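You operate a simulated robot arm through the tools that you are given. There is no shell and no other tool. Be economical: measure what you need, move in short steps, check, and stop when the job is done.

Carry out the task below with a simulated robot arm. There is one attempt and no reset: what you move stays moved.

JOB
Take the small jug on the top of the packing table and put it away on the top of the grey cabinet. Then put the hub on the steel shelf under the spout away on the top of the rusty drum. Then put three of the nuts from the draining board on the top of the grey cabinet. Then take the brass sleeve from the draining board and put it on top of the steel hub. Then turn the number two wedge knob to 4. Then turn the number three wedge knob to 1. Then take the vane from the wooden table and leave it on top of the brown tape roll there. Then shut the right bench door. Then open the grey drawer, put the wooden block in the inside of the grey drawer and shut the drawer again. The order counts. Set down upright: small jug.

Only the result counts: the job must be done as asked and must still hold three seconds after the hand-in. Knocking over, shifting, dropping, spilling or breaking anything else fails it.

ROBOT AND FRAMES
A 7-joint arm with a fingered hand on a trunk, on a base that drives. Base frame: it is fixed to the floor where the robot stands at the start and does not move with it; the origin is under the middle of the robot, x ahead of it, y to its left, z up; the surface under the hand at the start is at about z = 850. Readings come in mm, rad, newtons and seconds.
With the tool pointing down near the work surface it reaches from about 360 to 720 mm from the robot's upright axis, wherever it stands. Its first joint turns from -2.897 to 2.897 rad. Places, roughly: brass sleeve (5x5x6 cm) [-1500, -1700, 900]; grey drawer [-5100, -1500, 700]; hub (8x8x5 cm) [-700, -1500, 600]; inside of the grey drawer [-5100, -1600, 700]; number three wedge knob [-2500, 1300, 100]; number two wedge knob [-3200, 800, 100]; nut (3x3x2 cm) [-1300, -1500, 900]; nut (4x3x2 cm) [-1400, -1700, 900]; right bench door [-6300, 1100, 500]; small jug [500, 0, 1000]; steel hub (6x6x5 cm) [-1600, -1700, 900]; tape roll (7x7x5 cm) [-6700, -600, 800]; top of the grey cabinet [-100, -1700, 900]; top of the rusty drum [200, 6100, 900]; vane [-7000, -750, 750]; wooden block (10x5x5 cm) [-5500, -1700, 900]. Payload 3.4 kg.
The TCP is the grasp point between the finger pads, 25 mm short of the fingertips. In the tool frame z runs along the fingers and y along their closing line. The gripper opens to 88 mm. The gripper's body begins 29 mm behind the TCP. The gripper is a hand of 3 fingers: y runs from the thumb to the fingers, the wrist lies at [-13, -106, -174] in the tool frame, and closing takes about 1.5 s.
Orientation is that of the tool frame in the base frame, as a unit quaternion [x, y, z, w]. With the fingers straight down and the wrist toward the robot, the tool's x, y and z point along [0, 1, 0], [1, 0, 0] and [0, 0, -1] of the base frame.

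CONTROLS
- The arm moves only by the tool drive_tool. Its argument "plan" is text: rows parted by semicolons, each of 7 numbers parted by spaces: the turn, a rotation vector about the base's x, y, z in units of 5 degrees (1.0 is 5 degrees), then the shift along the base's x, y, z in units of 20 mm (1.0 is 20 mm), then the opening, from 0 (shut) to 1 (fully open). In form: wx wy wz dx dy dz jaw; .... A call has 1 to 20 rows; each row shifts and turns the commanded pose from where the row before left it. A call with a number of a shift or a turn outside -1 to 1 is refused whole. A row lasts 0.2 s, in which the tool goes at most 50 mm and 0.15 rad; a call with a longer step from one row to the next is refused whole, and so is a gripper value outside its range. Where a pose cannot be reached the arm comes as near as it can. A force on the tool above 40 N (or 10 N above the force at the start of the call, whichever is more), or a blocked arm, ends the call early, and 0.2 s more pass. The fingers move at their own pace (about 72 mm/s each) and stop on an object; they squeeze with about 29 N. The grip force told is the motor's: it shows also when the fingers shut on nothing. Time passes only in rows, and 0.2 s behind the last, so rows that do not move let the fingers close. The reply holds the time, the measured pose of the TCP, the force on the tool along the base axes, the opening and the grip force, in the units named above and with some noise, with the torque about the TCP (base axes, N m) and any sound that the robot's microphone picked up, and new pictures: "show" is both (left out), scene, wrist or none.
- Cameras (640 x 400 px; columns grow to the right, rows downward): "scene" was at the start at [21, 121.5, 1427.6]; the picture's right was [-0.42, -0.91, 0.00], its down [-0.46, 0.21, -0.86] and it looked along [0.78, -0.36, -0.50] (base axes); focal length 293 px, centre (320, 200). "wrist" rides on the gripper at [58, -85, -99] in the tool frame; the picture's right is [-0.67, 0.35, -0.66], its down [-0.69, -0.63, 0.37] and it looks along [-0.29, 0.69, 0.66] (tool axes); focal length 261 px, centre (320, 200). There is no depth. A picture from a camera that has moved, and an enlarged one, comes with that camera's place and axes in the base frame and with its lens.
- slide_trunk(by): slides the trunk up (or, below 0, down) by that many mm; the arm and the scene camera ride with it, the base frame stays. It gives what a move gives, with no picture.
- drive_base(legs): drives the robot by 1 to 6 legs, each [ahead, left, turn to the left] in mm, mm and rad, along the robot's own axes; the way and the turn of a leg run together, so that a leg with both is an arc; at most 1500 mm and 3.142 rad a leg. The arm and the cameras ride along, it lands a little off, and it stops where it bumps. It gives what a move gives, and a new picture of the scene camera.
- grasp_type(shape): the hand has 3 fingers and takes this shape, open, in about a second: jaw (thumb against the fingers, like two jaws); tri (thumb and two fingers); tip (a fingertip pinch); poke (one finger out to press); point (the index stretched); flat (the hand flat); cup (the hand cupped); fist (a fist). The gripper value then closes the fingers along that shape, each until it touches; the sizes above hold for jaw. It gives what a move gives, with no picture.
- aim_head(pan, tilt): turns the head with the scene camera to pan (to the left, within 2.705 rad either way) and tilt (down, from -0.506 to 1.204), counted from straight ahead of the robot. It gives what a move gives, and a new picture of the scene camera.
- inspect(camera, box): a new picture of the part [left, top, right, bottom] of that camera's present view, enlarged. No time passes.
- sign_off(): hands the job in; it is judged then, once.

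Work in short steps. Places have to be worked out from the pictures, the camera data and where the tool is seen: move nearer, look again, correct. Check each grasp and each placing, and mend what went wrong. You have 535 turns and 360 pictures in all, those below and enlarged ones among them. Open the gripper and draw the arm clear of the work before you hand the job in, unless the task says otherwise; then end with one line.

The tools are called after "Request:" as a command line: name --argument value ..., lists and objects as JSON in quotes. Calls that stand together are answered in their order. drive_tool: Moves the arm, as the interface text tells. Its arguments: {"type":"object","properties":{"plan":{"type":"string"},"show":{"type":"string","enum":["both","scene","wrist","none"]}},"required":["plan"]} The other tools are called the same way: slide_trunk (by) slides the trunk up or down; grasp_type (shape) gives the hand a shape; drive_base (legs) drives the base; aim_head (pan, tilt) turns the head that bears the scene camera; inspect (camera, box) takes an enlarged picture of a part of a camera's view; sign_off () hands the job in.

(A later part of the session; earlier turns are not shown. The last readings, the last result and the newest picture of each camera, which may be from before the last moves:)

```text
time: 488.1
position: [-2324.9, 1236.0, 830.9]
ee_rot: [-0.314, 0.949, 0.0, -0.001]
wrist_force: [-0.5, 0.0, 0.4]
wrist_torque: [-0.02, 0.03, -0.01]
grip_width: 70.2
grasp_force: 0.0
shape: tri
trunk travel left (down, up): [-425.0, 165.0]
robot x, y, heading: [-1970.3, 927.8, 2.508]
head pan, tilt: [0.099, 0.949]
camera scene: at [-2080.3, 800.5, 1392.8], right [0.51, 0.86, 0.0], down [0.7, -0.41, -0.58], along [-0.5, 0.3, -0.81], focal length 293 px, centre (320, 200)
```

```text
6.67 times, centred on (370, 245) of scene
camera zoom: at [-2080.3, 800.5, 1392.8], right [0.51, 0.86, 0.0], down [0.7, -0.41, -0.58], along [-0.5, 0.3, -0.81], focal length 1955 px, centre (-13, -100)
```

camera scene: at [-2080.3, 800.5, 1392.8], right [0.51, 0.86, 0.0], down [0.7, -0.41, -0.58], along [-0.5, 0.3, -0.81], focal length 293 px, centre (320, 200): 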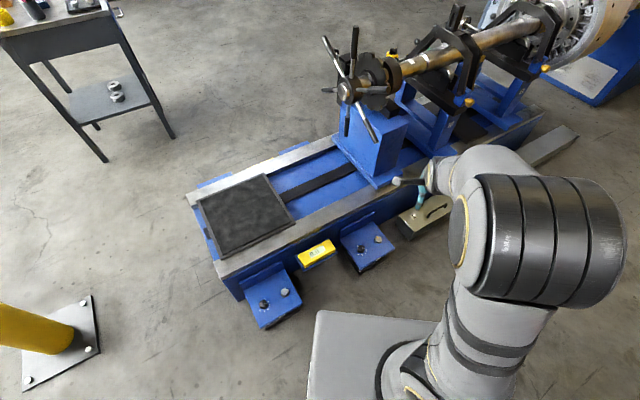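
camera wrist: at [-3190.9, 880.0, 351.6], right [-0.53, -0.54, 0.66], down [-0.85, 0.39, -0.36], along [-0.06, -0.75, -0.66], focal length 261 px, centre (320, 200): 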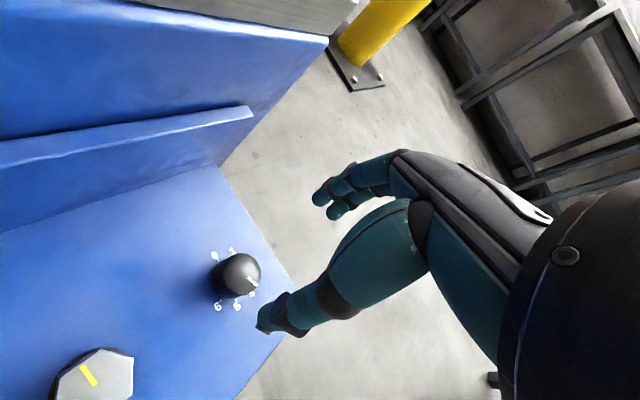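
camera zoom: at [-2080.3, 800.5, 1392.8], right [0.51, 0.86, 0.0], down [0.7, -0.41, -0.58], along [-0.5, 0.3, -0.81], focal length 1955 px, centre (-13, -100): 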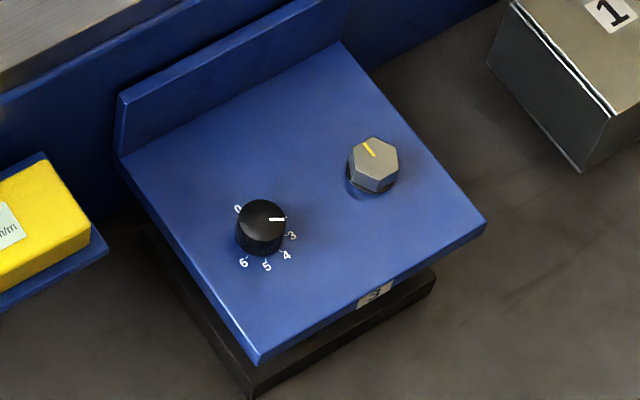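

The label "3" confirms this pad. By the same analysis number n sits at bearing 180-40n° here, and the pointer is at about 63° (3). Setting 1 (140°) needs about +80°. I drive 50 mm closer, lower the trunk, and bring the hand over (-2513, 1290).

Request:
drive_base --legs '[[50, 0, 0]]'

Request:
slide_trunk --by -400

Request:
drive_tool --plan "0 0 0 -0.9 0.2 -0.5 0.8;0 0 0 -0.9 0.2 -0.5 0.8;0 0 0 -0.9 0.2 -0.5 0.8;0 0 0 -0.9 0.2 -0.5 0.8;0 0 0 -0.9 0.2 -0.5 0.8;0 0 0 -0.9 0.2 -0.5 0.8;0 0 0 -0.9 0.1 -0.6 0.8;0 0 0 0 0 -1 0.8;0 0 0 0 0 -1 0.8;0 0 0 0 0 0 0.8" --show "both"

```text
time: 489.0
position: [-2364.5, 1265.2, 830.7]
ee_rot: [-0.314, 0.949, 0.0, 0.001]
wrist_force: [0.6, 0.3, 0.3]
wrist_torque: [0.0, 0.0, -0.01]
grip_width: 70.1
grasp_force: 0.1
shape: tri
trunk travel left (down, up): [-425.0, 165.0]
robot x, y, heading: [-2007.0, 953.5, 2.51]
head pan, tilt: [0.099, 0.949]
camera scene: at [-2120.2, 829.9, 1392.8], right [0.51, 0.86, 0.0], down [0.7, -0.41, -0.58], along [-0.5, 0.3, -0.81], focal length 293 px, centre (320, 200)
```

scene: 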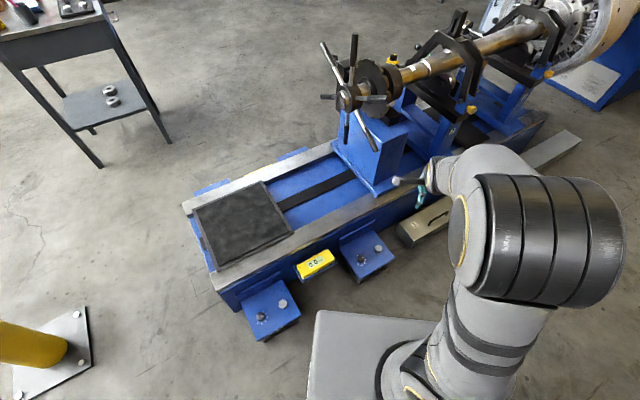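

```text
time: 492.8
position: [-2364.4, 1265.4, 431.2]
ee_rot: [-0.314, 0.949, 0.0, 0.0]
wrist_force: [-0.3, -0.7, 0.6]
wrist_torque: [-0.01, 0.0, -0.02]
grip_width: 69.9
grasp_force: 0.2
shape: tri
trunk travel left (down, up): [-25.0, 565.0]
robot x, y, heading: [-2008.2, 954.3, 2.506]
head pan, tilt: [0.099, 0.949]
```

```text
time: 495.0
position: [-2491.1, 1289.7, 318.3]
ee_rot: [-0.313, 0.95, 0.0, 0.0]
wrist_force: [0.4, 1.1, 0.1]
wrist_torque: [0.01, 0.0, 0.02]
grip_width: 69.9
grasp_force: 0.1
shape: tri
trunk travel left (down, up): [-25.0, 565.0]
robot x, y, heading: [-2012.4, 954.9, 2.51]
head pan, tilt: [0.099, 0.949]
camera scene: at [-2120.0, 829.8, 992.8], right [0.51, 0.86, 0.0], down [0.7, -0.41, -0.58], along [-0.5, 0.3, -0.81], focal length 293 px, centre (320, 200)
camera wrist: at [-2487.1, 1188.8, 418.1], right [0.33, 0.68, 0.66], down [0.93, -0.1, -0.36], along [-0.18, 0.73, -0.66], focal length 261 px, centre (320, 200)
```

scene: 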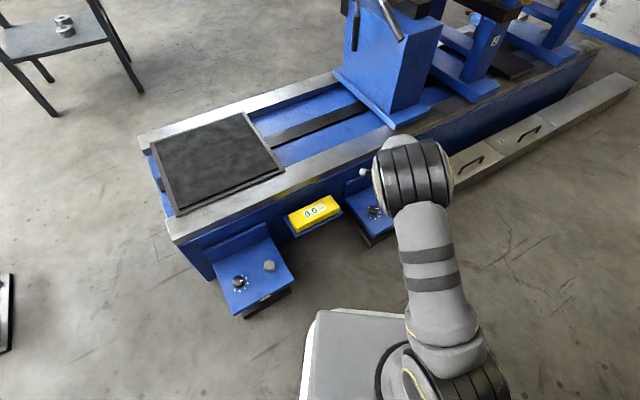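
wrist: 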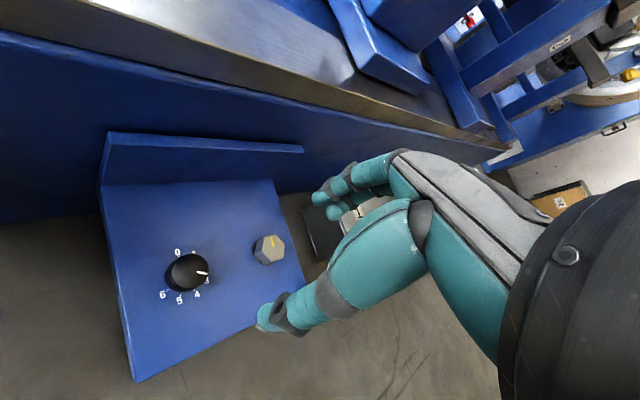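

Request:
drive_tool --plan "0 0 -1 -0.35 -0.15 -0.9 0.8;0 0 -1 -0.35 -0.15 -0.9 0.8;0 0 -1 -0.3 -0.15 -0.9 0.8;0 0 0 0 0 -0.9 0.8;0 0 0 0 0 -0.8 0.8;0 0 0 0 0 0 0.8" --show "wrist"

Request:
inspect --camera "wrist" --box '[180, 200, 320, 320]'

```text
time: 496.4
position: [-2511.0, 1280.9, 230.6]
ee_rot: [-0.186, 0.982, 0.0, 0.0]
wrist_force: [0.3, -0.2, -0.5]
wrist_torque: [-0.02, 0.01, 0.01]
grip_width: 70.2
grasp_force: 0.0
shape: tri
trunk travel left (down, up): [-25.0, 565.0]
robot x, y, heading: [-2010.5, 951.9, 2.507]
head pan, tilt: [0.099, 0.949]
camera wrist: at [-2533.3, 1181.7, 330.2], right [0.49, 0.57, 0.66], down [0.87, -0.33, -0.37], along [0.01, 0.75, -0.66], focal length 261 px, centre (320, 200)
```

wrist: 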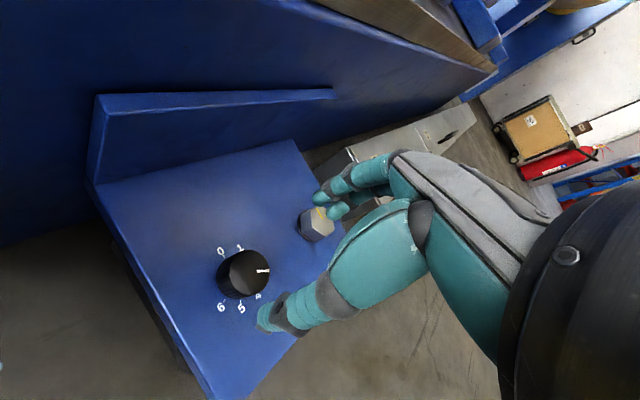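

```text
3.33 times, centred on (250, 260) of wrist
camera zoom: at [-2533.3, 1181.7, 330.2], right [0.49, 0.57, 0.66], down [0.87, -0.33, -0.37], along [0.01, 0.75, -0.66], focal length 869 px, centre (553, 0)
```

zoom: 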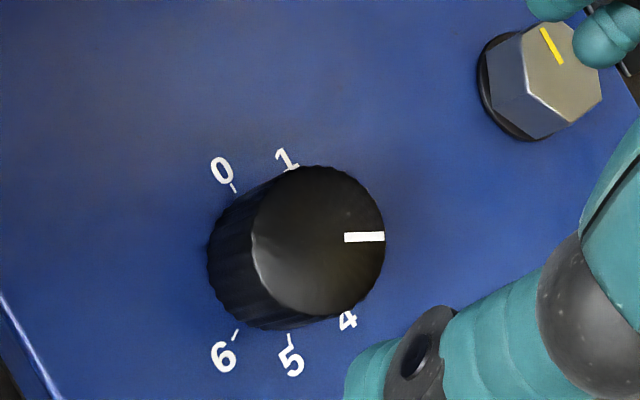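

Centred on the knob at (-2510, 1280.5). I descend and grip.

Request:
drive_tool --plan "0 0 0 0 0 -1 0.8;0 0 0 0 0 -1 0.75;0 0 0 0 0 -1 0.7;0 0 0 0 0 -0.85 0.65;0 0 0 0 0 0 0.6;0 0 0 0 0 0 0.5;0 0 0 0 0 0 0.4;0 0 0 0 0 0 0.3;0 0 0 0 0 0 0.2;0 0 0 0 0 0 0.1;0 0 0 0 0 0 0;0 0 0 0 0 0 0" --show "wrist"

```text
time: 499.0
position: [-2509.8, 1279.9, 153.7]
ee_rot: [-0.187, 0.982, -0.001, 0.0]
wrist_force: [0.5, -3.6, -1.1]
wrist_torque: [-0.05, 0.0, 0.0]
grip_width: 26.2
grasp_force: 28.8
shape: tri
trunk travel left (down, up): [-25.0, 565.0]
robot x, y, heading: [-2012.3, 956.4, 2.509]
head pan, tilt: [0.099, 0.949]
camera wrist: at [-2532.8, 1181.4, 253.4], right [0.49, 0.57, 0.66], down [0.87, -0.33, -0.36], along [0.01, 0.75, -0.66], focal length 261 px, centre (320, 200)
```

wrist: 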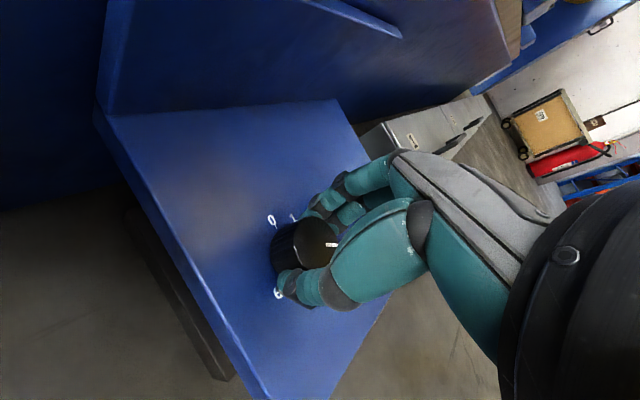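

Gripped with little side load. I rotate +50°.

Request:
drive_tool --plan "0 0 1 0 0 0 0;0 0 1 0 0 0 0;0 0 1 0 0 0 0;0 0 1 0 0 0 0;0 0 1 0 0 0 0;0 0 1 0 0 0 0;0 0 1 0 0 0 0;0 0 1 0 0 0 0;0 0 1 0 0 0 0;0 0 1 0 0 0 0;0 0 0 0 0 0 0" --show "none"

Request:
drive_tool --plan "0 0 0 0 0 0 0.4;0 0 0 0 0 0 0.5;0 0 0 0 0 0 0.6;0 0 0 0 0 0 0.7;0 0 0 0 0 0.4 0.75;0 0 0 0 0 0.8 0.8;0 0 0 0 0 0.8 0.8;0 0 0 0 0 1 0.8;0 0 0 0 0 1 0.8;0 0 0 0 0 0 0.8" --show "wrist"

Request:
inspect --camera "wrist" --box '[190, 210, 330, 330]'

```text
time: 501.4
position: [-2510.0, 1281.2, 153.9]
ee_rot: [-0.586, 0.811, 0.001, 0.0]
wrist_force: [1.2, 9.2, -1.8]
wrist_torque: [0.23, 0.02, -0.16]
grip_width: 25.4
grasp_force: 28.5
shape: tri
trunk travel left (down, up): [-25.0, 565.0]
robot x, y, heading: [-2010.4, 956.2, 2.511]
head pan, tilt: [0.099, 0.949]
```

```text
time: 503.6
position: [-2509.5, 1282.4, 233.9]
ee_rot: [-0.585, 0.811, 0.0, -0.001]
wrist_force: [0.0, 0.1, -0.6]
wrist_torque: [0.02, 0.01, -0.01]
grip_width: 70.1
grasp_force: 0.0
shape: tri
trunk travel left (down, up): [-25.0, 565.0]
robot x, y, heading: [-2012.5, 952.5, 2.506]
head pan, tilt: [0.099, 0.949]
camera wrist: at [-2447.7, 1201.2, 334.3], right [-0.12, 0.75, 0.66], down [0.81, 0.45, -0.37], along [-0.57, 0.49, -0.66], focal length 261 px, centre (320, 200)
```

wrist: 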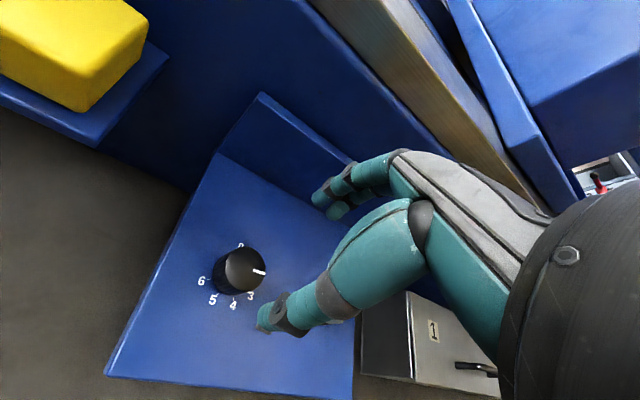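

```text
3.33 times, centred on (260, 270) of wrist
camera zoom: at [-2447.7, 1201.2, 334.3], right [-0.12, 0.75, 0.66], down [0.81, 0.45, -0.37], along [-0.57, 0.49, -0.66], focal length 869 px, centre (520, -33)
```

zoom: 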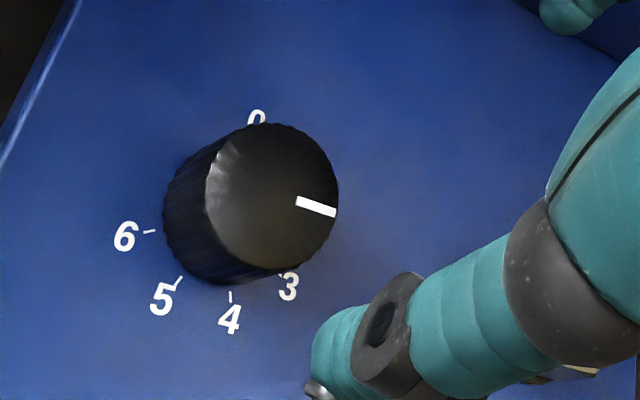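

The pointer moved to about 92° (2.2). I rotate the open hand back, re-grip and turn +60°.

Request:
drive_tool --plan "0 0 -1 -0.03 -0.03 0 0.8;0 0 -1 0 0 0 0.8;0 0 -1 0 0 0 0.8;0 0 -1 0 0 0 0.8;0 0 -1 0 0 0 0.8;0 0 -1 0 0 0 0.8;0 0 -1 0 0 0 0.8;0 0 -1 0 0 -1 0.8;0 0 -1 0 0 -1 0.75;0 0 -1 0 0 -1 0.7;0 0 -1 0 0 -1 0.65;0 0 0 0 0 -0.05 0.6;0 0 0 0 0 0 0.5;0 0 0 0 0 0 0.4;0 0 0 0 0 0 0.3;0 0 0 0 0 0 0.2;0 0 0 0 0 0 0.1;0 0 0 0 0 0 0;0 0 0 0 0 0 0" --show "none"

Request:
drive_tool --plan "0 0 0.6 0 0 0 0;0 0 0.6 0 0 0 0;0 0 0.6 0 0 0 0;0 0 0.6 0 0 0 0;0 0 0.6 0 0 0 0;0 0 0.6 0 0 0 0;0 0 0.6 0 0 0 0;0 0 0.6 0 0 0 0;0 0 0.6 0 0 0 0;0 0 0.6 0 0 0 0;0 0 0.6 0 0 0 0;0 0 0.6 0 0 0 0;0 0 0.6 0 0 0 0;0 0 0.6 0 0 0 0;0 0 0.6 0 0 0 0;0 0 0.6 0 0 0 0;0 0 0.6 0 0 0 0;0 0 0.6 0 0 0 0;0 0 0.6 0 0 0 0;0 0 0 0 0 0 0" --show "none"

Request:
drive_tool --plan "0 0 0 0 0 0 0.4;0 0 0 0 0 0 0.5;0 0 0 0 0 0 0.6;0 0 0 0 0 0 0.7;0 0 0 0 0 0.4 0.75;0 0 0 0 0 0.8 0.8;0 0 0 0 0 0.8 0.8;0 0 0 0 0 1 0.8;0 0 0 0 0 1 0.8;0 0 0 0 0 0 0.8" --show "wrist"

Request:
inspect --camera "wrist" --box '[190, 210, 330, 330]'

```text
time: 507.6
position: [-2511.4, 1280.5, 153.2]
ee_rot: [-0.144, 0.99, -0.001, 0.0]
wrist_force: [1.1, -5.7, -2.7]
wrist_torque: [-0.09, 0.0, -0.01]
grip_width: 25.6
grasp_force: 29.2
shape: tri
trunk travel left (down, up): [-25.0, 565.0]
robot x, y, heading: [-2009.7, 953.3, 2.511]
head pan, tilt: [0.099, 0.949]
```

```text
time: 511.8
position: [-2510.9, 1281.6, 153.6]
ee_rot: [-0.599, 0.801, 0.0, 0.0]
wrist_force: [-2.3, 2.4, 0.3]
wrist_torque: [0.09, 0.12, -0.07]
grip_width: 24.8
grasp_force: 28.8
shape: tri
trunk travel left (down, up): [-25.0, 565.0]
robot x, y, heading: [-2012.4, 953.5, 2.506]
head pan, tilt: [0.099, 0.949]
```

```text
time: 514.0
position: [-2511.2, 1278.9, 231.5]
ee_rot: [-0.599, 0.801, 0.001, -0.001]
wrist_force: [-0.8, 0.0, -0.3]
wrist_torque: [-0.02, 0.0, -0.01]
grip_width: 70.1
grasp_force: 0.1
shape: tri
trunk travel left (down, up): [-25.0, 565.0]
robot x, y, heading: [-2007.8, 953.9, 2.508]
head pan, tilt: [0.099, 0.949]
camera wrist: at [-2445.6, 1202.4, 332.4], right [-0.14, 0.74, 0.66], down [0.8, 0.48, -0.37], along [-0.58, 0.47, -0.66], focal length 261 px, centre (320, 200)
```

wrist: 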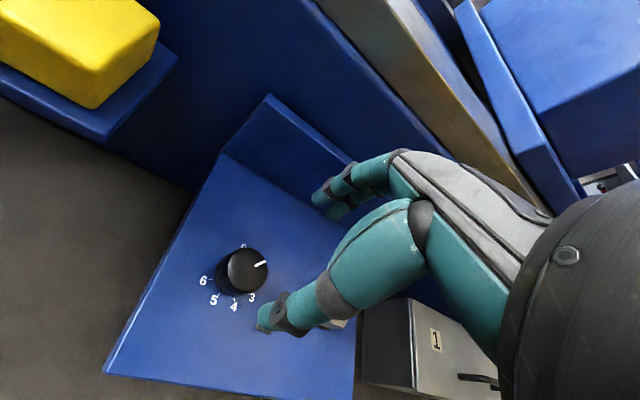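

```text
3.33 times, centred on (260, 270) of wrist
camera zoom: at [-2445.6, 1202.4, 332.4], right [-0.14, 0.74, 0.66], down [0.8, 0.48, -0.37], along [-0.58, 0.47, -0.66], focal length 869 px, centre (520, -33)
```

zoom: 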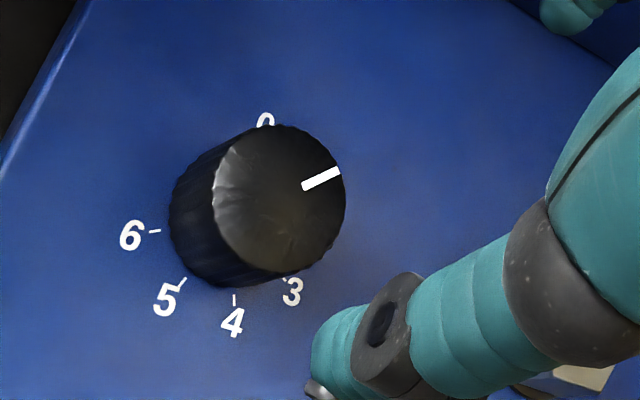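

The pointer is now at about 131.5°, so it needs about 8.5° more. I re-grip and turn +16° to allow for slip.

Request:
drive_tool --plan "0 0 -1 0.02 0.08 0 0.8;0 0 -1 0 0 0 0.8;0 0 -1 0 0 -1 0.8;0 0 -1 0 0 -1 0.75;0 0 -1 0 0 -1 0.7;0 0 0 0 0 -0.9 0.65;0 0 0 0 0 0 0.6;0 0 0 0 0 0 0.5;0 0 0 0 0 0 0.4;0 0 0 0 0 0 0.3;0 0 0 0 0 0 0.2;0 0 0 0 0 0 0.1;0 0 0 0 0 0 0;0 0 0 0 0 0 0" --show "none"

Request:
drive_tool --plan "0 0 0.7 0 0 0 0;0 0 0.7 0 0 0 0;0 0 0.7 0 0 0 0;0 0 0.7 0 0 0 0;0 0 0.4 0 0 0 0;0 0 0 0 0 0 0" --show "none"

Request:
drive_tool --plan "0 0 0 0 0 0 0.4;0 0 0 0 0 0 0.5;0 0 0 0 0 0 0.6;0 0 0 0 0 0 0.7;0 0 0 0 0 0.4 0.75;0 0 0 0 0 0.8 0.8;0 0 0 0 0 0.8 0.8;0 0 0 0 0 1 0.8;0 0 0 0 0 1 0.8;0 0 0 0 0 0 0.8" --show "wrist"

Request:
inspect --camera "wrist" --box '[190, 210, 330, 330]'

```text
time: 517.0
position: [-2510.4, 1283.1, 153.3]
ee_rot: [-0.412, 0.911, -0.001, 0.0]
wrist_force: [4.3, -1.9, -2.1]
wrist_torque: [0.0, -0.06, 0.0]
grip_width: 25.2
grasp_force: 29.2
shape: tri
trunk travel left (down, up): [-25.0, 565.0]
robot x, y, heading: [-2011.0, 950.9, 2.505]
head pan, tilt: [0.099, 0.949]
```

```text
time: 518.4
position: [-2511.7, 1283.8, 153.2]
ee_rot: [-0.534, 0.845, 0.001, 0.001]
wrist_force: [3.8, 7.6, -3.3]
wrist_torque: [0.22, -0.03, -0.09]
grip_width: 24.8
grasp_force: 28.5
shape: tri
trunk travel left (down, up): [-25.0, 565.0]
robot x, y, heading: [-2012.7, 949.4, 2.509]
head pan, tilt: [0.099, 0.949]
```

```text
time: 520.6
position: [-2511.8, 1283.0, 235.2]
ee_rot: [-0.534, 0.845, 0.0, 0.0]
wrist_force: [0.3, 0.3, -0.4]
wrist_torque: [-0.01, -0.04, 0.02]
grip_width: 70.2
grasp_force: 0.0
shape: tri
trunk travel left (down, up): [-25.0, 565.0]
robot x, y, heading: [-2008.4, 951.2, 2.507]
head pan, tilt: [0.099, 0.949]
camera wrist: at [-2459.8, 1196.0, 334.3], right [-0.03, 0.75, 0.66], down [0.86, 0.35, -0.37], along [-0.5, 0.56, -0.66], focal length 261 px, centre (320, 200)
```

wrist: 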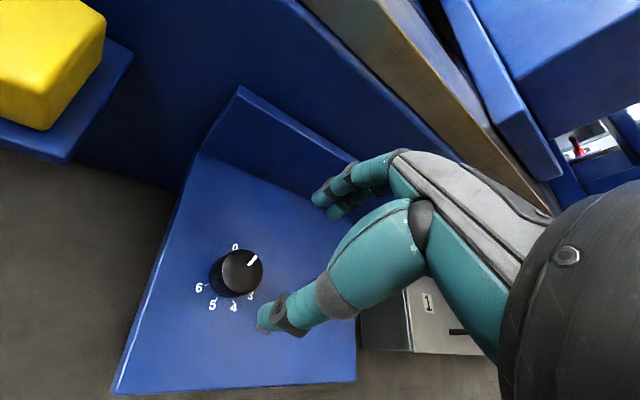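

```text
3.33 times, centred on (260, 270) of wrist
camera zoom: at [-2459.8, 1196.0, 334.3], right [-0.03, 0.75, 0.66], down [0.86, 0.35, -0.37], along [-0.5, 0.56, -0.66], focal length 869 px, centre (520, -33)
```

zoom: 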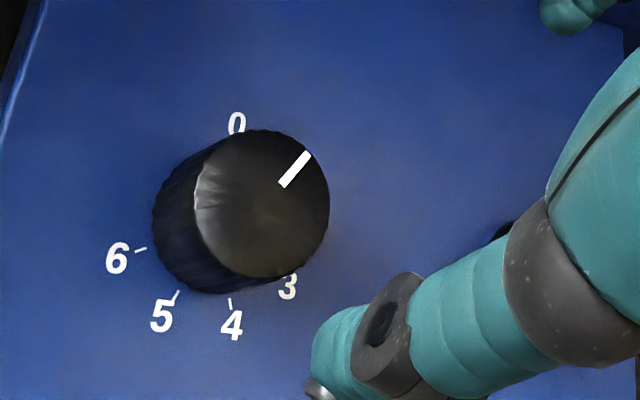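

It overshot slightly (about 147°), and the target is 140°. I re-grip at this yaw and turn back 8°.

Request:
drive_tool --plan "0 0 0 0.04 -0.07 -1 0.8;0 0 0 0 0 -1 0.8;0 0 0 0 0 -1 0.7;0 0 0 0 0 -1 0.65;0 0 0 0 0 -0.1 0.6;0 0 0 0 0 0 0.5;0 0 0 0 0 0 0.4;0 0 0 0 0 0 0.3;0 0 0 0 0 0 0.2;0 0 0 0 0 0 0.1;0 0 0 0 0 0 0;0 0 0 0 0 0 0" --show "none"

Request:
drive_tool --plan "0 0 -0.6 0 0 0 0;0 0 -0.6 0 0 0 0;0 0 -0.5 0 0 0 0;0 0 0 0 0 0 0" --show "none"

Request:
drive_tool --plan "0 0 0 0 0 0 0.4;0 0 0 0 0 0 0.5;0 0 0 0 0 0 0.6;0 0 0 0 0 0 0.7;0 0 0 0 0 0.4 0.75;0 0 0 0 0 0.8 0.8;0 0 0 0 0 0.8 0.8;0 0 0 0 0 1 0.8;0 0 0 0 0 1 0.8;0 0 0 0 0 0 0.8" --show "wrist"

Request:
inspect --camera "wrist" --box '[190, 210, 330, 330]'

```text
time: 523.2
position: [-2508.6, 1281.7, 152.7]
ee_rot: [-0.534, 0.845, -0.001, 0.0]
wrist_force: [0.7, 0.3, -2.5]
wrist_torque: [0.04, 0.04, -0.01]
grip_width: 26.2
grasp_force: 29.0
shape: tri
trunk travel left (down, up): [-25.0, 565.0]
robot x, y, heading: [-2011.2, 953.9, 2.504]
head pan, tilt: [0.099, 0.949]
```

```text
time: 524.2
position: [-2510.4, 1279.6, 153.3]
ee_rot: [-0.471, 0.882, 0.0, 0.0]
wrist_force: [2.0, -2.0, 2.3]
wrist_torque: [0.01, 0.02, 0.03]
grip_width: 25.5
grasp_force: 28.9
shape: tri
trunk travel left (down, up): [-25.0, 565.0]
robot x, y, heading: [-2012.2, 949.1, 2.509]
head pan, tilt: [0.099, 0.949]
```

```text
time: 526.4
position: [-2508.6, 1282.0, 232.7]
ee_rot: [-0.47, 0.883, 0.0, 0.0]
wrist_force: [0.1, 0.4, -0.6]
wrist_torque: [0.01, 0.0, 0.0]
grip_width: 70.2
grasp_force: 0.1
shape: tri
trunk travel left (down, up): [-25.0, 565.0]
robot x, y, heading: [-2011.1, 954.3, 2.507]
head pan, tilt: [0.099, 0.949]
camera wrist: at [-2470.5, 1188.4, 332.7], right [0.08, 0.75, 0.66], down [0.91, 0.22, -0.36], along [-0.42, 0.62, -0.66], focal length 261 px, centre (320, 200)
```

wrist: 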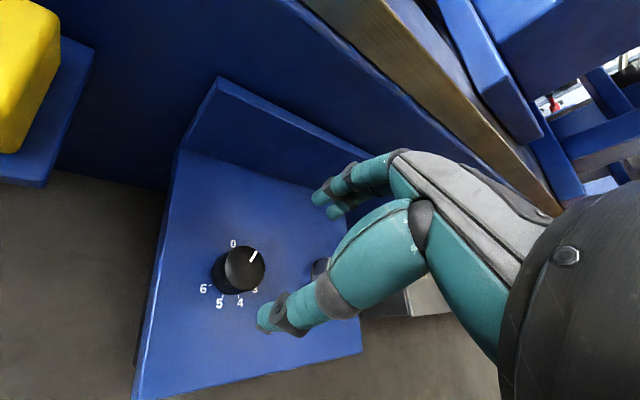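

```text
3.33 times, centred on (260, 270) of wrist
camera zoom: at [-2470.5, 1188.4, 332.7], right [0.08, 0.75, 0.66], down [0.91, 0.22, -0.36], along [-0.42, 0.62, -0.66], focal length 869 px, centre (520, -33)
```

zoom: 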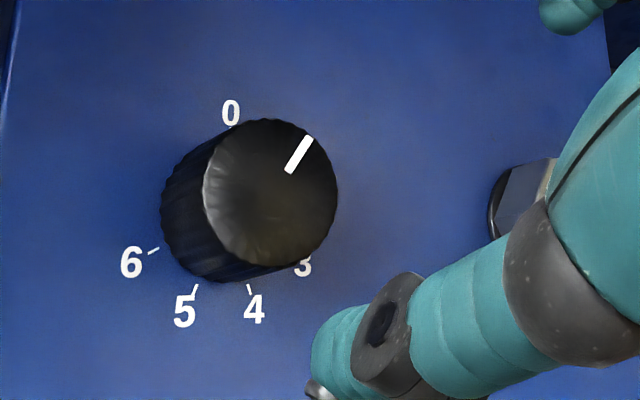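

There was no net motion (finger compliance absorbed it). I re-grip and turn back 16°.

Request:
drive_tool --plan "0 0 0.8 -0.05 -0.03 -1 0.8;0 0 0.8 0 0 -1 0.8;0 0 0 0 0 -1 0.7;0 0 0 0 0 -0.95 0.65;0 0 0 0 0 0 0.6;0 0 0 0 0 0 0.5;0 0 0 0 0 0 0.4;0 0 0 0 0 0 0.3;0 0 0 0 0 0 0.2;0 0 0 0 0 0 0.1;0 0 0 0 0 0 0;0 0 0 0 0 0 0" --show "none"

Request:
drive_tool --plan "0 0 -0.8 0 0 0 0;0 0 -0.8 0 0 0 0;0 0 -0.8 0 0 0 0;0 0 -0.8 0 0 0 0;0 0 0 0 0 0 0" --show "none"

Request:
drive_tool --plan "0 0 0 0 0 0 0.4;0 0 0 0 0 0 0.5;0 0 0 0 0 0 0.6;0 0 0 0 0 0 0.7;0 0 0 0 0 0.4 0.75;0 0 0 0 0 0.8 0.8;0 0 0 0 0 0.8 0.8;0 0 0 0 0 1 0.8;0 0 0 0 0 1 0.8;0 0 0 0 0 0 0.8" --show "wrist"

Request:
inspect --camera "wrist" --box '[190, 210, 330, 330]'

```text
time: 529.0
position: [-2511.0, 1281.7, 153.1]
ee_rot: [-0.53, 0.848, -0.002, 0.001]
wrist_force: [2.3, 0.1, -3.1]
wrist_torque: [0.02, 0.01, 0.0]
grip_width: 26.0
grasp_force: 28.8
shape: tri
trunk travel left (down, up): [-25.0, 565.0]
robot x, y, heading: [-2010.0, 954.8, 2.508]
head pan, tilt: [0.099, 0.949]
```

```text
time: 530.2
position: [-2511.8, 1280.3, 153.8]
ee_rot: [-0.407, 0.914, -0.001, 0.0]
wrist_force: [-0.4, -3.2, -4.2]
wrist_torque: [-0.02, 0.12, 0.07]
grip_width: 24.9
grasp_force: 29.0
shape: tri
trunk travel left (down, up): [-25.0, 565.0]
robot x, y, heading: [-2011.8, 956.7, 2.505]
head pan, tilt: [0.099, 0.949]
```

```text
time: 532.4
position: [-2512.0, 1280.6, 233.5]
ee_rot: [-0.407, 0.913, -0.001, 0.001]
wrist_force: [0.3, -0.1, 0.6]
wrist_torque: [-0.01, 0.03, 0.02]
grip_width: 70.1
grasp_force: 0.0
shape: tri
trunk travel left (down, up): [-25.0, 565.0]
robot x, y, heading: [-2010.7, 954.2, 2.508]
head pan, tilt: [0.099, 0.949]
camera wrist: at [-2487.1, 1182.8, 333.1], right [0.19, 0.73, 0.66], down [0.93, 0.09, -0.36], along [-0.33, 0.68, -0.66], focal length 261 px, centre (320, 200)
```

wrist: 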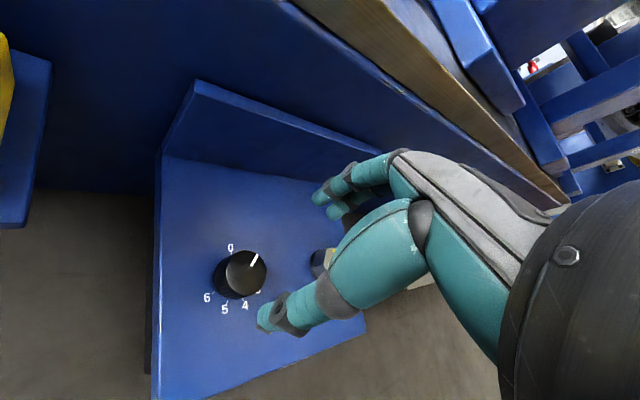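

```text
3.33 times, centred on (260, 270) of wrist
camera zoom: at [-2487.1, 1182.8, 333.1], right [0.19, 0.73, 0.66], down [0.93, 0.09, -0.36], along [-0.33, 0.68, -0.66], focal length 869 px, centre (520, -33)
```

zoom: 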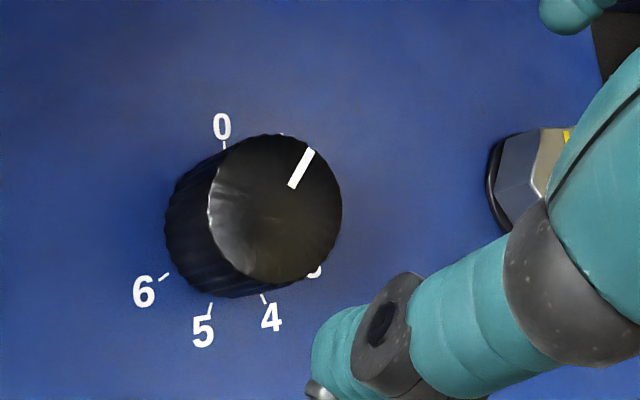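

The pointer now reads about 139°, which is 1. Knob three is done. I raise up and head for the wooden table via the same safe route (east around the trolley, then west along the south aisle).

Request:
drive_tool --plan "0 0 0 0 0 1 0.8;0 0 0 0 0 1 0.8;0 0 0 0.5 -0.3 1 0.8;0 0 0 0.9 -0.4 1 0.8;0 0 0 0.9 -0.4 1 0.8;0 0 0 0.9 -0.4 1 0.8;0 0 0 0.9 -0.4 1 0.8;0 0 0 0.9 -0.4 1 0.8;0 0 0 0.9 -0.4 1 0.8;0 0 0 0 0 0 0.8" --show "none"

Request:
slide_trunk --by 400

Request:
drive_base --legs '[[-1042, -453, 0], [0, 0, -0.92]]'

```text
time: 534.6
position: [-2394.2, 1225.0, 413.4]
ee_rot: [-0.407, 0.913, 0.0, 0.0]
wrist_force: [-0.5, 0.3, -0.7]
wrist_torque: [-0.01, -0.03, 0.01]
grip_width: 70.2
grasp_force: 0.1
shape: tri
trunk travel left (down, up): [-25.0, 565.0]
robot x, y, heading: [-2011.1, 955.1, 2.506]
head pan, tilt: [0.099, 0.949]
```

```text
time: 538.4
position: [-2393.2, 1225.7, 812.5]
ee_rot: [-0.407, 0.913, 0.0, 0.0]
wrist_force: [-0.5, 0.2, 0.2]
wrist_torque: [-0.02, -0.03, 0.01]
grip_width: 70.1
grasp_force: 0.0
shape: tri
trunk travel left (down, up): [-425.0, 165.0]
robot x, y, heading: [-2012.0, 956.8, 2.508]
head pan, tilt: [0.099, 0.949]
```

```text
time: 546.5
position: [-941.2, 1166.9, 812.2]
ee_rot: [0.043, 0.999, 0.0, 0.0]
wrist_force: [0.6, 0.3, 0.6]
wrist_torque: [-0.02, 0.04, -0.02]
grip_width: 70.1
grasp_force: 0.0
shape: tri
trunk travel left (down, up): [-425.0, 165.0]
robot x, y, heading: [-925.2, 697.1, 1.584]
head pan, tilt: [0.099, 0.949]
camera scene: at [-1093.1, 710.2, 1392.8], right [0.99, 0.11, 0.0], down [0.09, -0.81, -0.58], along [-0.07, 0.58, -0.81], focal length 293 px, centre (320, 200)
```

scene: 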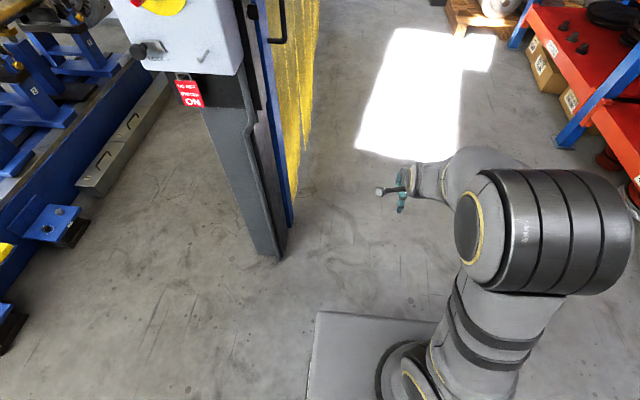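

Request:
drive_base --legs '[[-1450, 0, 0], [0, 0, 1.558], [1500, 0, 0]]'

Request:
aim_head --pan 0.0 --tilt 0.4

```text
time: 564.6
position: [-2910.1, -677.5, 812.7]
ee_rot: [-0.652, 0.759, 0.001, 0.0]
wrist_force: [0.5, -0.3, -0.8]
wrist_torque: [0.01, 0.02, 0.0]
grip_width: 70.0
grasp_force: 0.0
shape: tri
trunk travel left (down, up): [-425.0, 165.0]
robot x, y, heading: [-2438.9, -697.8, 3.091]
head pan, tilt: [0.099, 0.949]
camera scene: at [-2462.8, -858.5, 1392.8], right [-0.05, 1.0, 0.0], down [0.81, 0.04, -0.58], along [-0.58, -0.03, -0.81], focal length 293 px, centre (320, 200)
```

scene: 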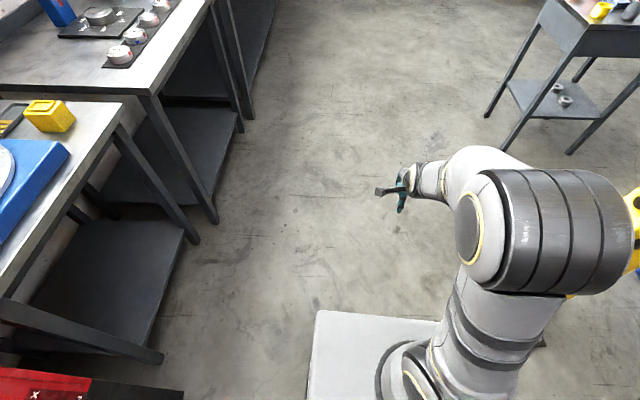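

```text
time: 565.6
position: [-2909.5, -677.8, 812.5]
ee_rot: [-0.652, 0.758, 0.0, 0.0]
wrist_force: [-0.3, 0.4, -0.2]
wrist_torque: [0.02, 0.01, 0.0]
grip_width: 70.2
grasp_force: 0.2
shape: tri
trunk travel left (down, up): [-425.0, 165.0]
robot x, y, heading: [-2442.3, -692.8, 3.093]
head pan, tilt: [0.0, 0.4]
camera scene: at [-2482.6, -850.2, 1439.4], right [0.05, 1.0, 0.0], down [0.39, -0.02, -0.92], along [-0.92, 0.05, -0.39], focal length 293 px, centre (320, 200)
```

scene: 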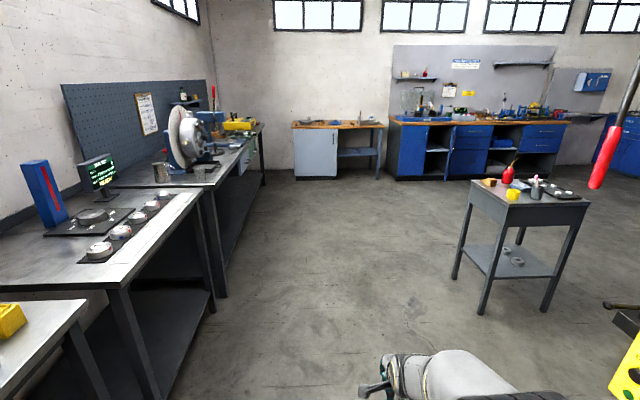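

The way west is clear. I drive toward the wooden table.

Request:
drive_base --legs '[[1500, 0, 0.04], [1500, 0, 0], [420, 0, 0]]'

Request:
aim_head --pan 0.0 --tilt 0.55

```text
time: 582.2
position: [-6333.4, -603.0, 813.6]
ee_rot: [-0.668, 0.744, 0.0, 0.0]
wrist_force: [-0.7, -0.6, 0.1]
wrist_torque: [-0.01, 0.01, 0.0]
grip_width: 70.1
grasp_force: 0.1
shape: tri
trunk travel left (down, up): [-425.0, 165.0]
robot x, y, heading: [-5865.5, -598.5, 3.13]
head pan, tilt: [0.0, 0.4]
camera scene: at [-5899.7, -755.2, 1439.4], right [0.01, 1.0, 0.0], down [0.39, 0.0, -0.92], along [-0.92, 0.01, -0.39], focal length 293 px, centre (320, 200)
```

scene: 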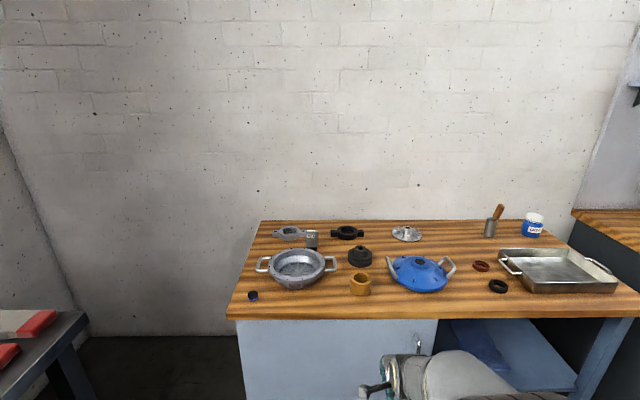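

```text
time: 582.9
position: [-6333.3, -602.9, 813.4]
ee_rot: [-0.668, 0.744, 0.0, -0.001]
wrist_force: [0.1, -0.5, 0.4]
wrist_torque: [0.0, -0.02, 0.01]
grip_width: 69.9
grasp_force: 0.0
shape: tri
trunk travel left (down, up): [-425.0, 165.0]
robot x, y, heading: [-5864.8, -599.7, 3.134]
head pan, tilt: [0.0, 0.55]
camera scene: at [-5896.8, -755.2, 1425.8], right [0.01, 1.0, 0.0], down [0.52, -0.01, -0.85], along [-0.85, 0.01, -0.52], focal length 293 px, centre (320, 200)
```

scene: 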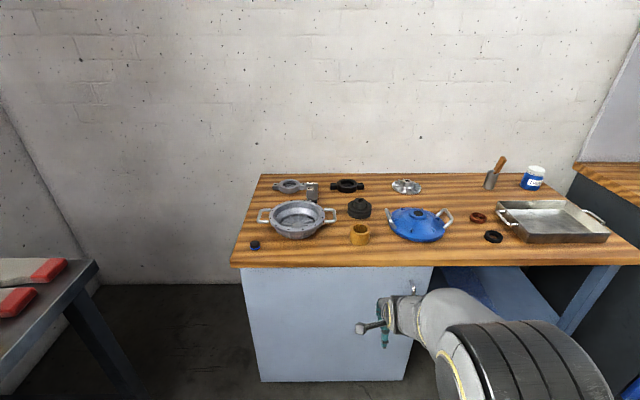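

Request:
inspect --camera "scene" --box '[230, 165, 390, 265]'

Request:
inspect --camera "scene" --box '[380, 150, 560, 265]'

```text
4.00 times, centred on (310, 215) of scene
camera zoom: at [-5896.8, -755.2, 1425.8], right [0.01, 1.0, 0.0], down [0.52, -0.01, -0.85], along [-0.85, 0.01, -0.52], focal length 1173 px, centre (360, 140)
```

zoom: 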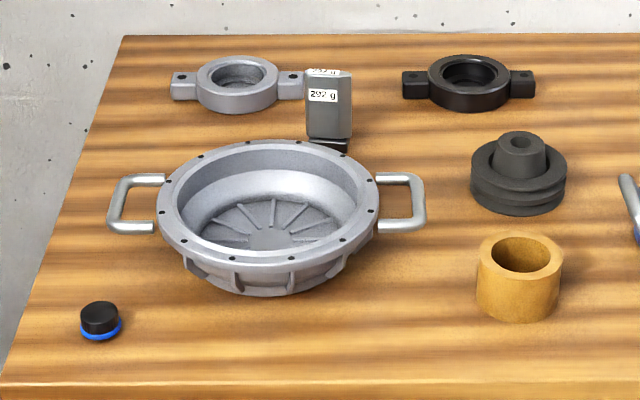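

```text
3.48 times, centred on (470, 208) of scene
camera zoom: at [-5896.8, -755.2, 1425.8], right [0.01, 1.0, 0.0], down [0.52, -0.01, -0.85], along [-0.85, 0.01, -0.52], focal length 1020 px, centre (-202, 174)
```

zoom: 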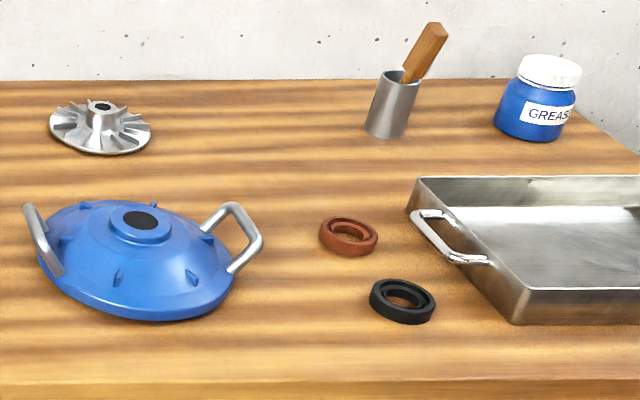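

Request:
inspect --camera "scene" --box '[290, 170, 340, 215]'

```text
8.89 times, centred on (315, 192) of scene
camera zoom: at [-5896.8, -755.2, 1425.8], right [0.01, 1.0, 0.0], down [0.52, -0.01, -0.85], along [-0.85, 0.01, -0.52], focal length 2606 px, centre (364, 267)
```

zoom: 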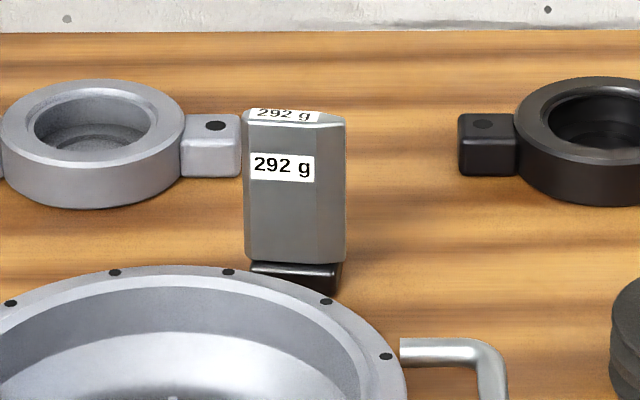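

The vane is the upright dark blade marked "292 g" near (-6932, -775). The brown tape roll is near (-6687, -609). The roll has a big hole, so the vane must lie flat across it. I drive closer to measure heights.

Request:
drive_tool --plan "0 0 0 0.5 0 1 0.8;0 0 0 0.5 0 1 0.8;0 0 0 0.5 0 1 0.8;0 0 0 0 0 1 0.8;0 0 0 0 0 1 0.8;0 0 0 0 0 1 0.8;0 0 0 0 0 1 0.8;0 0 0 0 0 1 0.8;0 0 0 0 0 0 0.8" --show "none"

Request:
drive_base --legs '[[270, 120, 0]]'

Request:
aim_head --pan 0.0 --tilt 0.75

```text
time: 584.9
position: [-6302.9, -602.8, 974.6]
ee_rot: [-0.668, 0.744, -0.001, 0.0]
wrist_force: [0.5, -0.4, 0.5]
wrist_torque: [-0.04, 0.01, -0.01]
grip_width: 70.4
grasp_force: 0.0
shape: tri
trunk travel left (down, up): [-425.0, 165.0]
robot x, y, heading: [-5861.9, -597.9, 3.133]
head pan, tilt: [0.0, 0.55]
```

```text
time: 587.0
position: [-6575.5, -718.4, 974.4]
ee_rot: [-0.666, 0.746, 0.001, 0.0]
wrist_force: [0.2, 0.0, 1.0]
wrist_torque: [0.01, 0.0, -0.04]
grip_width: 70.4
grasp_force: 0.0
shape: tri
trunk travel left (down, up): [-425.0, 165.0]
robot x, y, heading: [-6137.0, -719.1, 3.127]
head pan, tilt: [0.0, 0.55]
camera scene: at [-6169.7, -872.1, 1425.7], right [0.01, 1.0, 0.0], down [0.52, -0.01, -0.85], along [-0.85, 0.01, -0.52], focal length 293 px, centre (320, 200)
```

scene: 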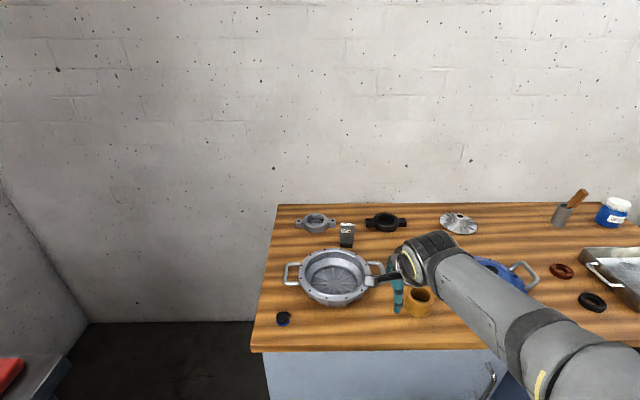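

```text
time: 587.7
position: [-6574.6, -718.4, 975.2]
ee_rot: [-0.667, 0.745, 0.0, 0.001]
wrist_force: [-1.1, 0.2, 0.7]
wrist_torque: [-0.05, 0.0, 0.03]
grip_width: 70.3
grasp_force: 0.0
shape: tri
trunk travel left (down, up): [-425.0, 165.0]
robot x, y, heading: [-6138.7, -716.9, 3.13]
head pan, tilt: [0.0, 0.75]
camera scene: at [-6162.7, -872.1, 1408.4], right [0.01, 1.0, 0.0], down [0.68, -0.01, -0.73], along [-0.73, 0.01, -0.68], focal length 293 px, centre (320, 200)
```

scene: 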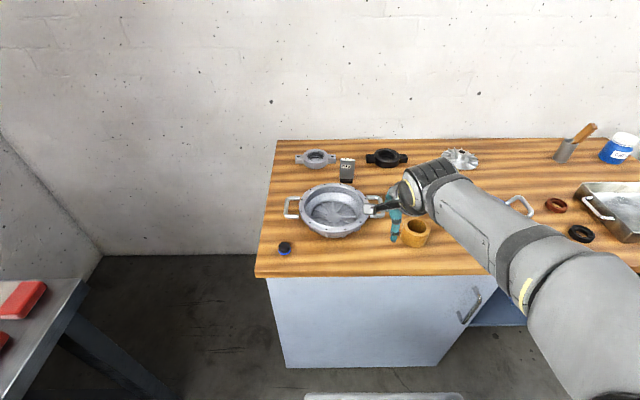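

Request:
inspect --camera "scene" --box '[300, 135, 460, 255]'

Request:
drive_tool --plan "0 0 0 0 0 0 0.8" --show "wrist"

```text
3.33 times, centred on (380, 195) of scene
camera zoom: at [-6162.7, -872.1, 1408.4], right [0.01, 1.0, 0.0], down [0.68, -0.01, -0.73], along [-0.73, 0.01, -0.68], focal length 977 px, centre (120, 217)
```

zoom: 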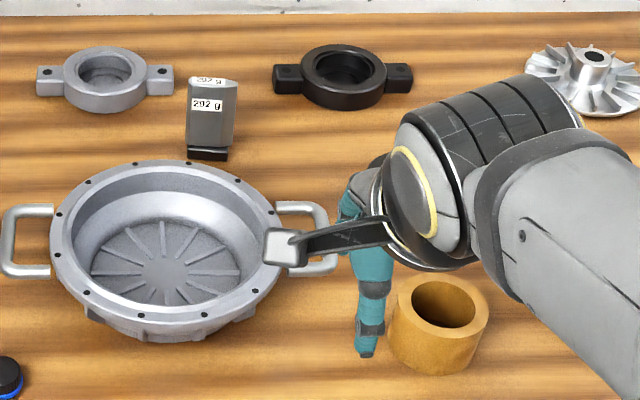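

```text
time: 588.1
position: [-6574.3, -718.9, 975.7]
ee_rot: [-0.667, 0.745, 0.0, 0.0]
wrist_force: [0.1, 0.0, 0.1]
wrist_torque: [-0.01, 0.0, -0.04]
grip_width: 70.3
grasp_force: 0.2
shape: tri
trunk travel left (down, up): [-425.0, 165.0]
robot x, y, heading: [-6137.6, -713.7, 3.129]
head pan, tilt: [0.0, 0.75]
camera wrist: at [-6497.2, -783.9, 1074.6], right [-0.27, 0.7, 0.66], down [0.7, 0.61, -0.37], along [-0.66, 0.36, -0.66], focal length 261 px, centre (320, 200)
```

wrist: 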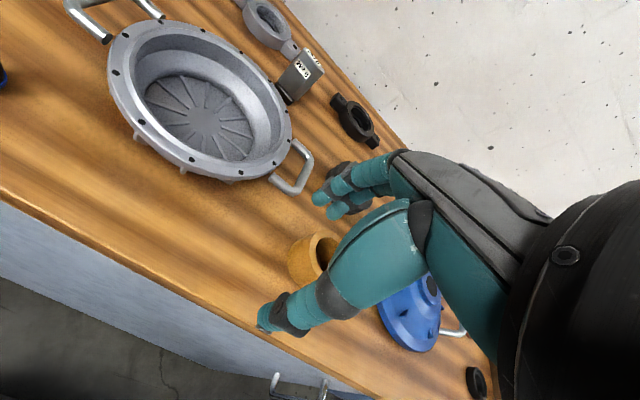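

The table top is at z≈785, the vane base at (-6931, -777) with its top ≈ 870, and the roll at (-6676, -607). I drive 75 mm ahead and take the vane from above, gripping it front to back.

Request:
drive_base --legs '[[75, 30, 0.012]]'

Request:
drive_tool --plan "0 0 0.5 -1 0 0 0.8;0 0 0.5 -1 0 0 0.8;0 0 0 -1 0 0 0.8;0 0 0 -1 0 0 0.8;0 0 0 -1 0 0 0.8;0 0 0 -1 -0.2 0 0.8;0 0 0 -1 -0.2 0 0.8;0 0 0 0 0 0 0.8" --show "both"

```text
time: 589.2
position: [-6650.8, -753.9, 974.9]
ee_rot: [-0.672, 0.741, 0.0, 0.0]
wrist_force: [0.0, 0.2, 0.5]
wrist_torque: [0.0, 0.0, 0.0]
grip_width: 70.4
grasp_force: 0.0
shape: tri
trunk travel left (down, up): [-425.0, 165.0]
robot x, y, heading: [-6213.3, -743.2, 3.14]
head pan, tilt: [0.0, 0.75]
camera scene: at [-6236.0, -902.0, 1408.3], right [0.0, 1.0, 0.0], down [0.68, 0.0, -0.73], along [-0.73, 0.0, -0.68], focal length 293 px, centre (320, 200)
```

scene: 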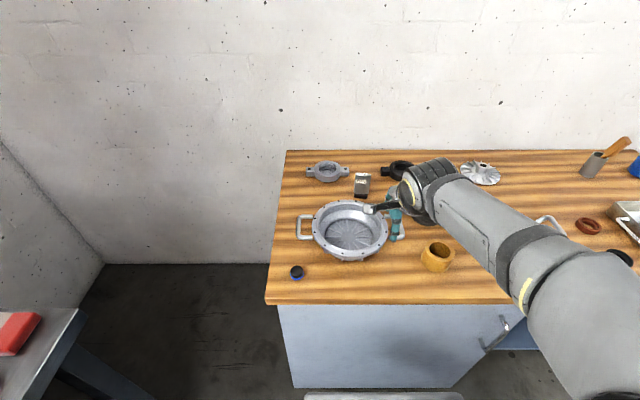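

```text
time: 591.0
position: [-6791.0, -761.4, 974.6]
ee_rot: [-0.703, 0.711, 0.0, 0.0]
wrist_force: [0.4, 0.9, -0.1]
wrist_torque: [-0.02, 0.01, 0.0]
grip_width: 70.0
grasp_force: 0.1
shape: tri
trunk travel left (down, up): [-425.0, 165.0]
robot x, y, heading: [-6210.7, -745.1, 3.143]
head pan, tilt: [0.0, 0.75]
camera scene: at [-6235.9, -901.9, 1408.3], right [0.0, 1.0, 0.0], down [0.68, 0.0, -0.73], along [-0.73, 0.0, -0.68], focal length 293 px, centre (320, 200)
camera wrist: at [-6706.7, -818.2, 1074.3], right [-0.34, 0.67, 0.66], down [0.64, 0.68, -0.37], along [-0.69, 0.29, -0.66], focal length 261 px, centre (320, 200)
```

scene: 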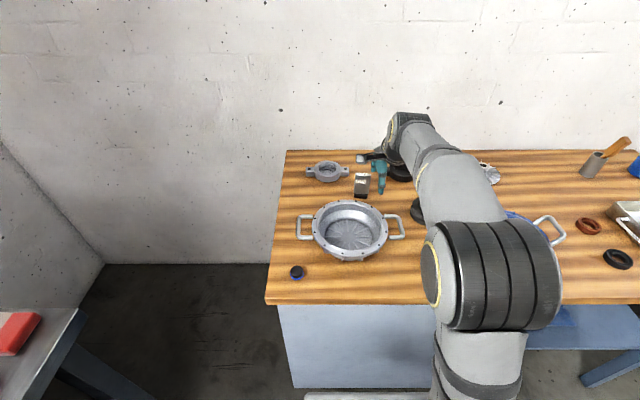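
wrist: 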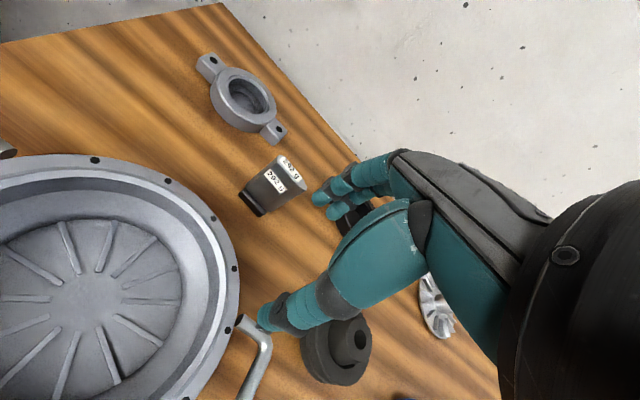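

Request:
inspect --camera "wrist" --box '[225, 140, 335, 225]'

```text
4.71 times, centred on (280, 182) of wrist
camera zoom: at [-6706.7, -818.2, 1074.3], right [-0.34, 0.67, 0.66], down [0.64, 0.68, -0.37], along [-0.69, 0.29, -0.66], focal length 1227 px, centre (508, 282)
```

zoom: 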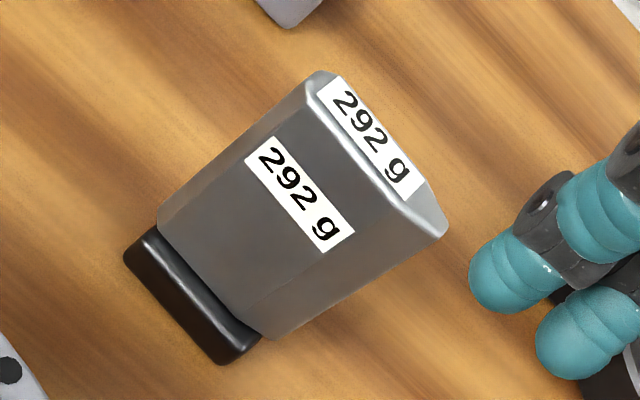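

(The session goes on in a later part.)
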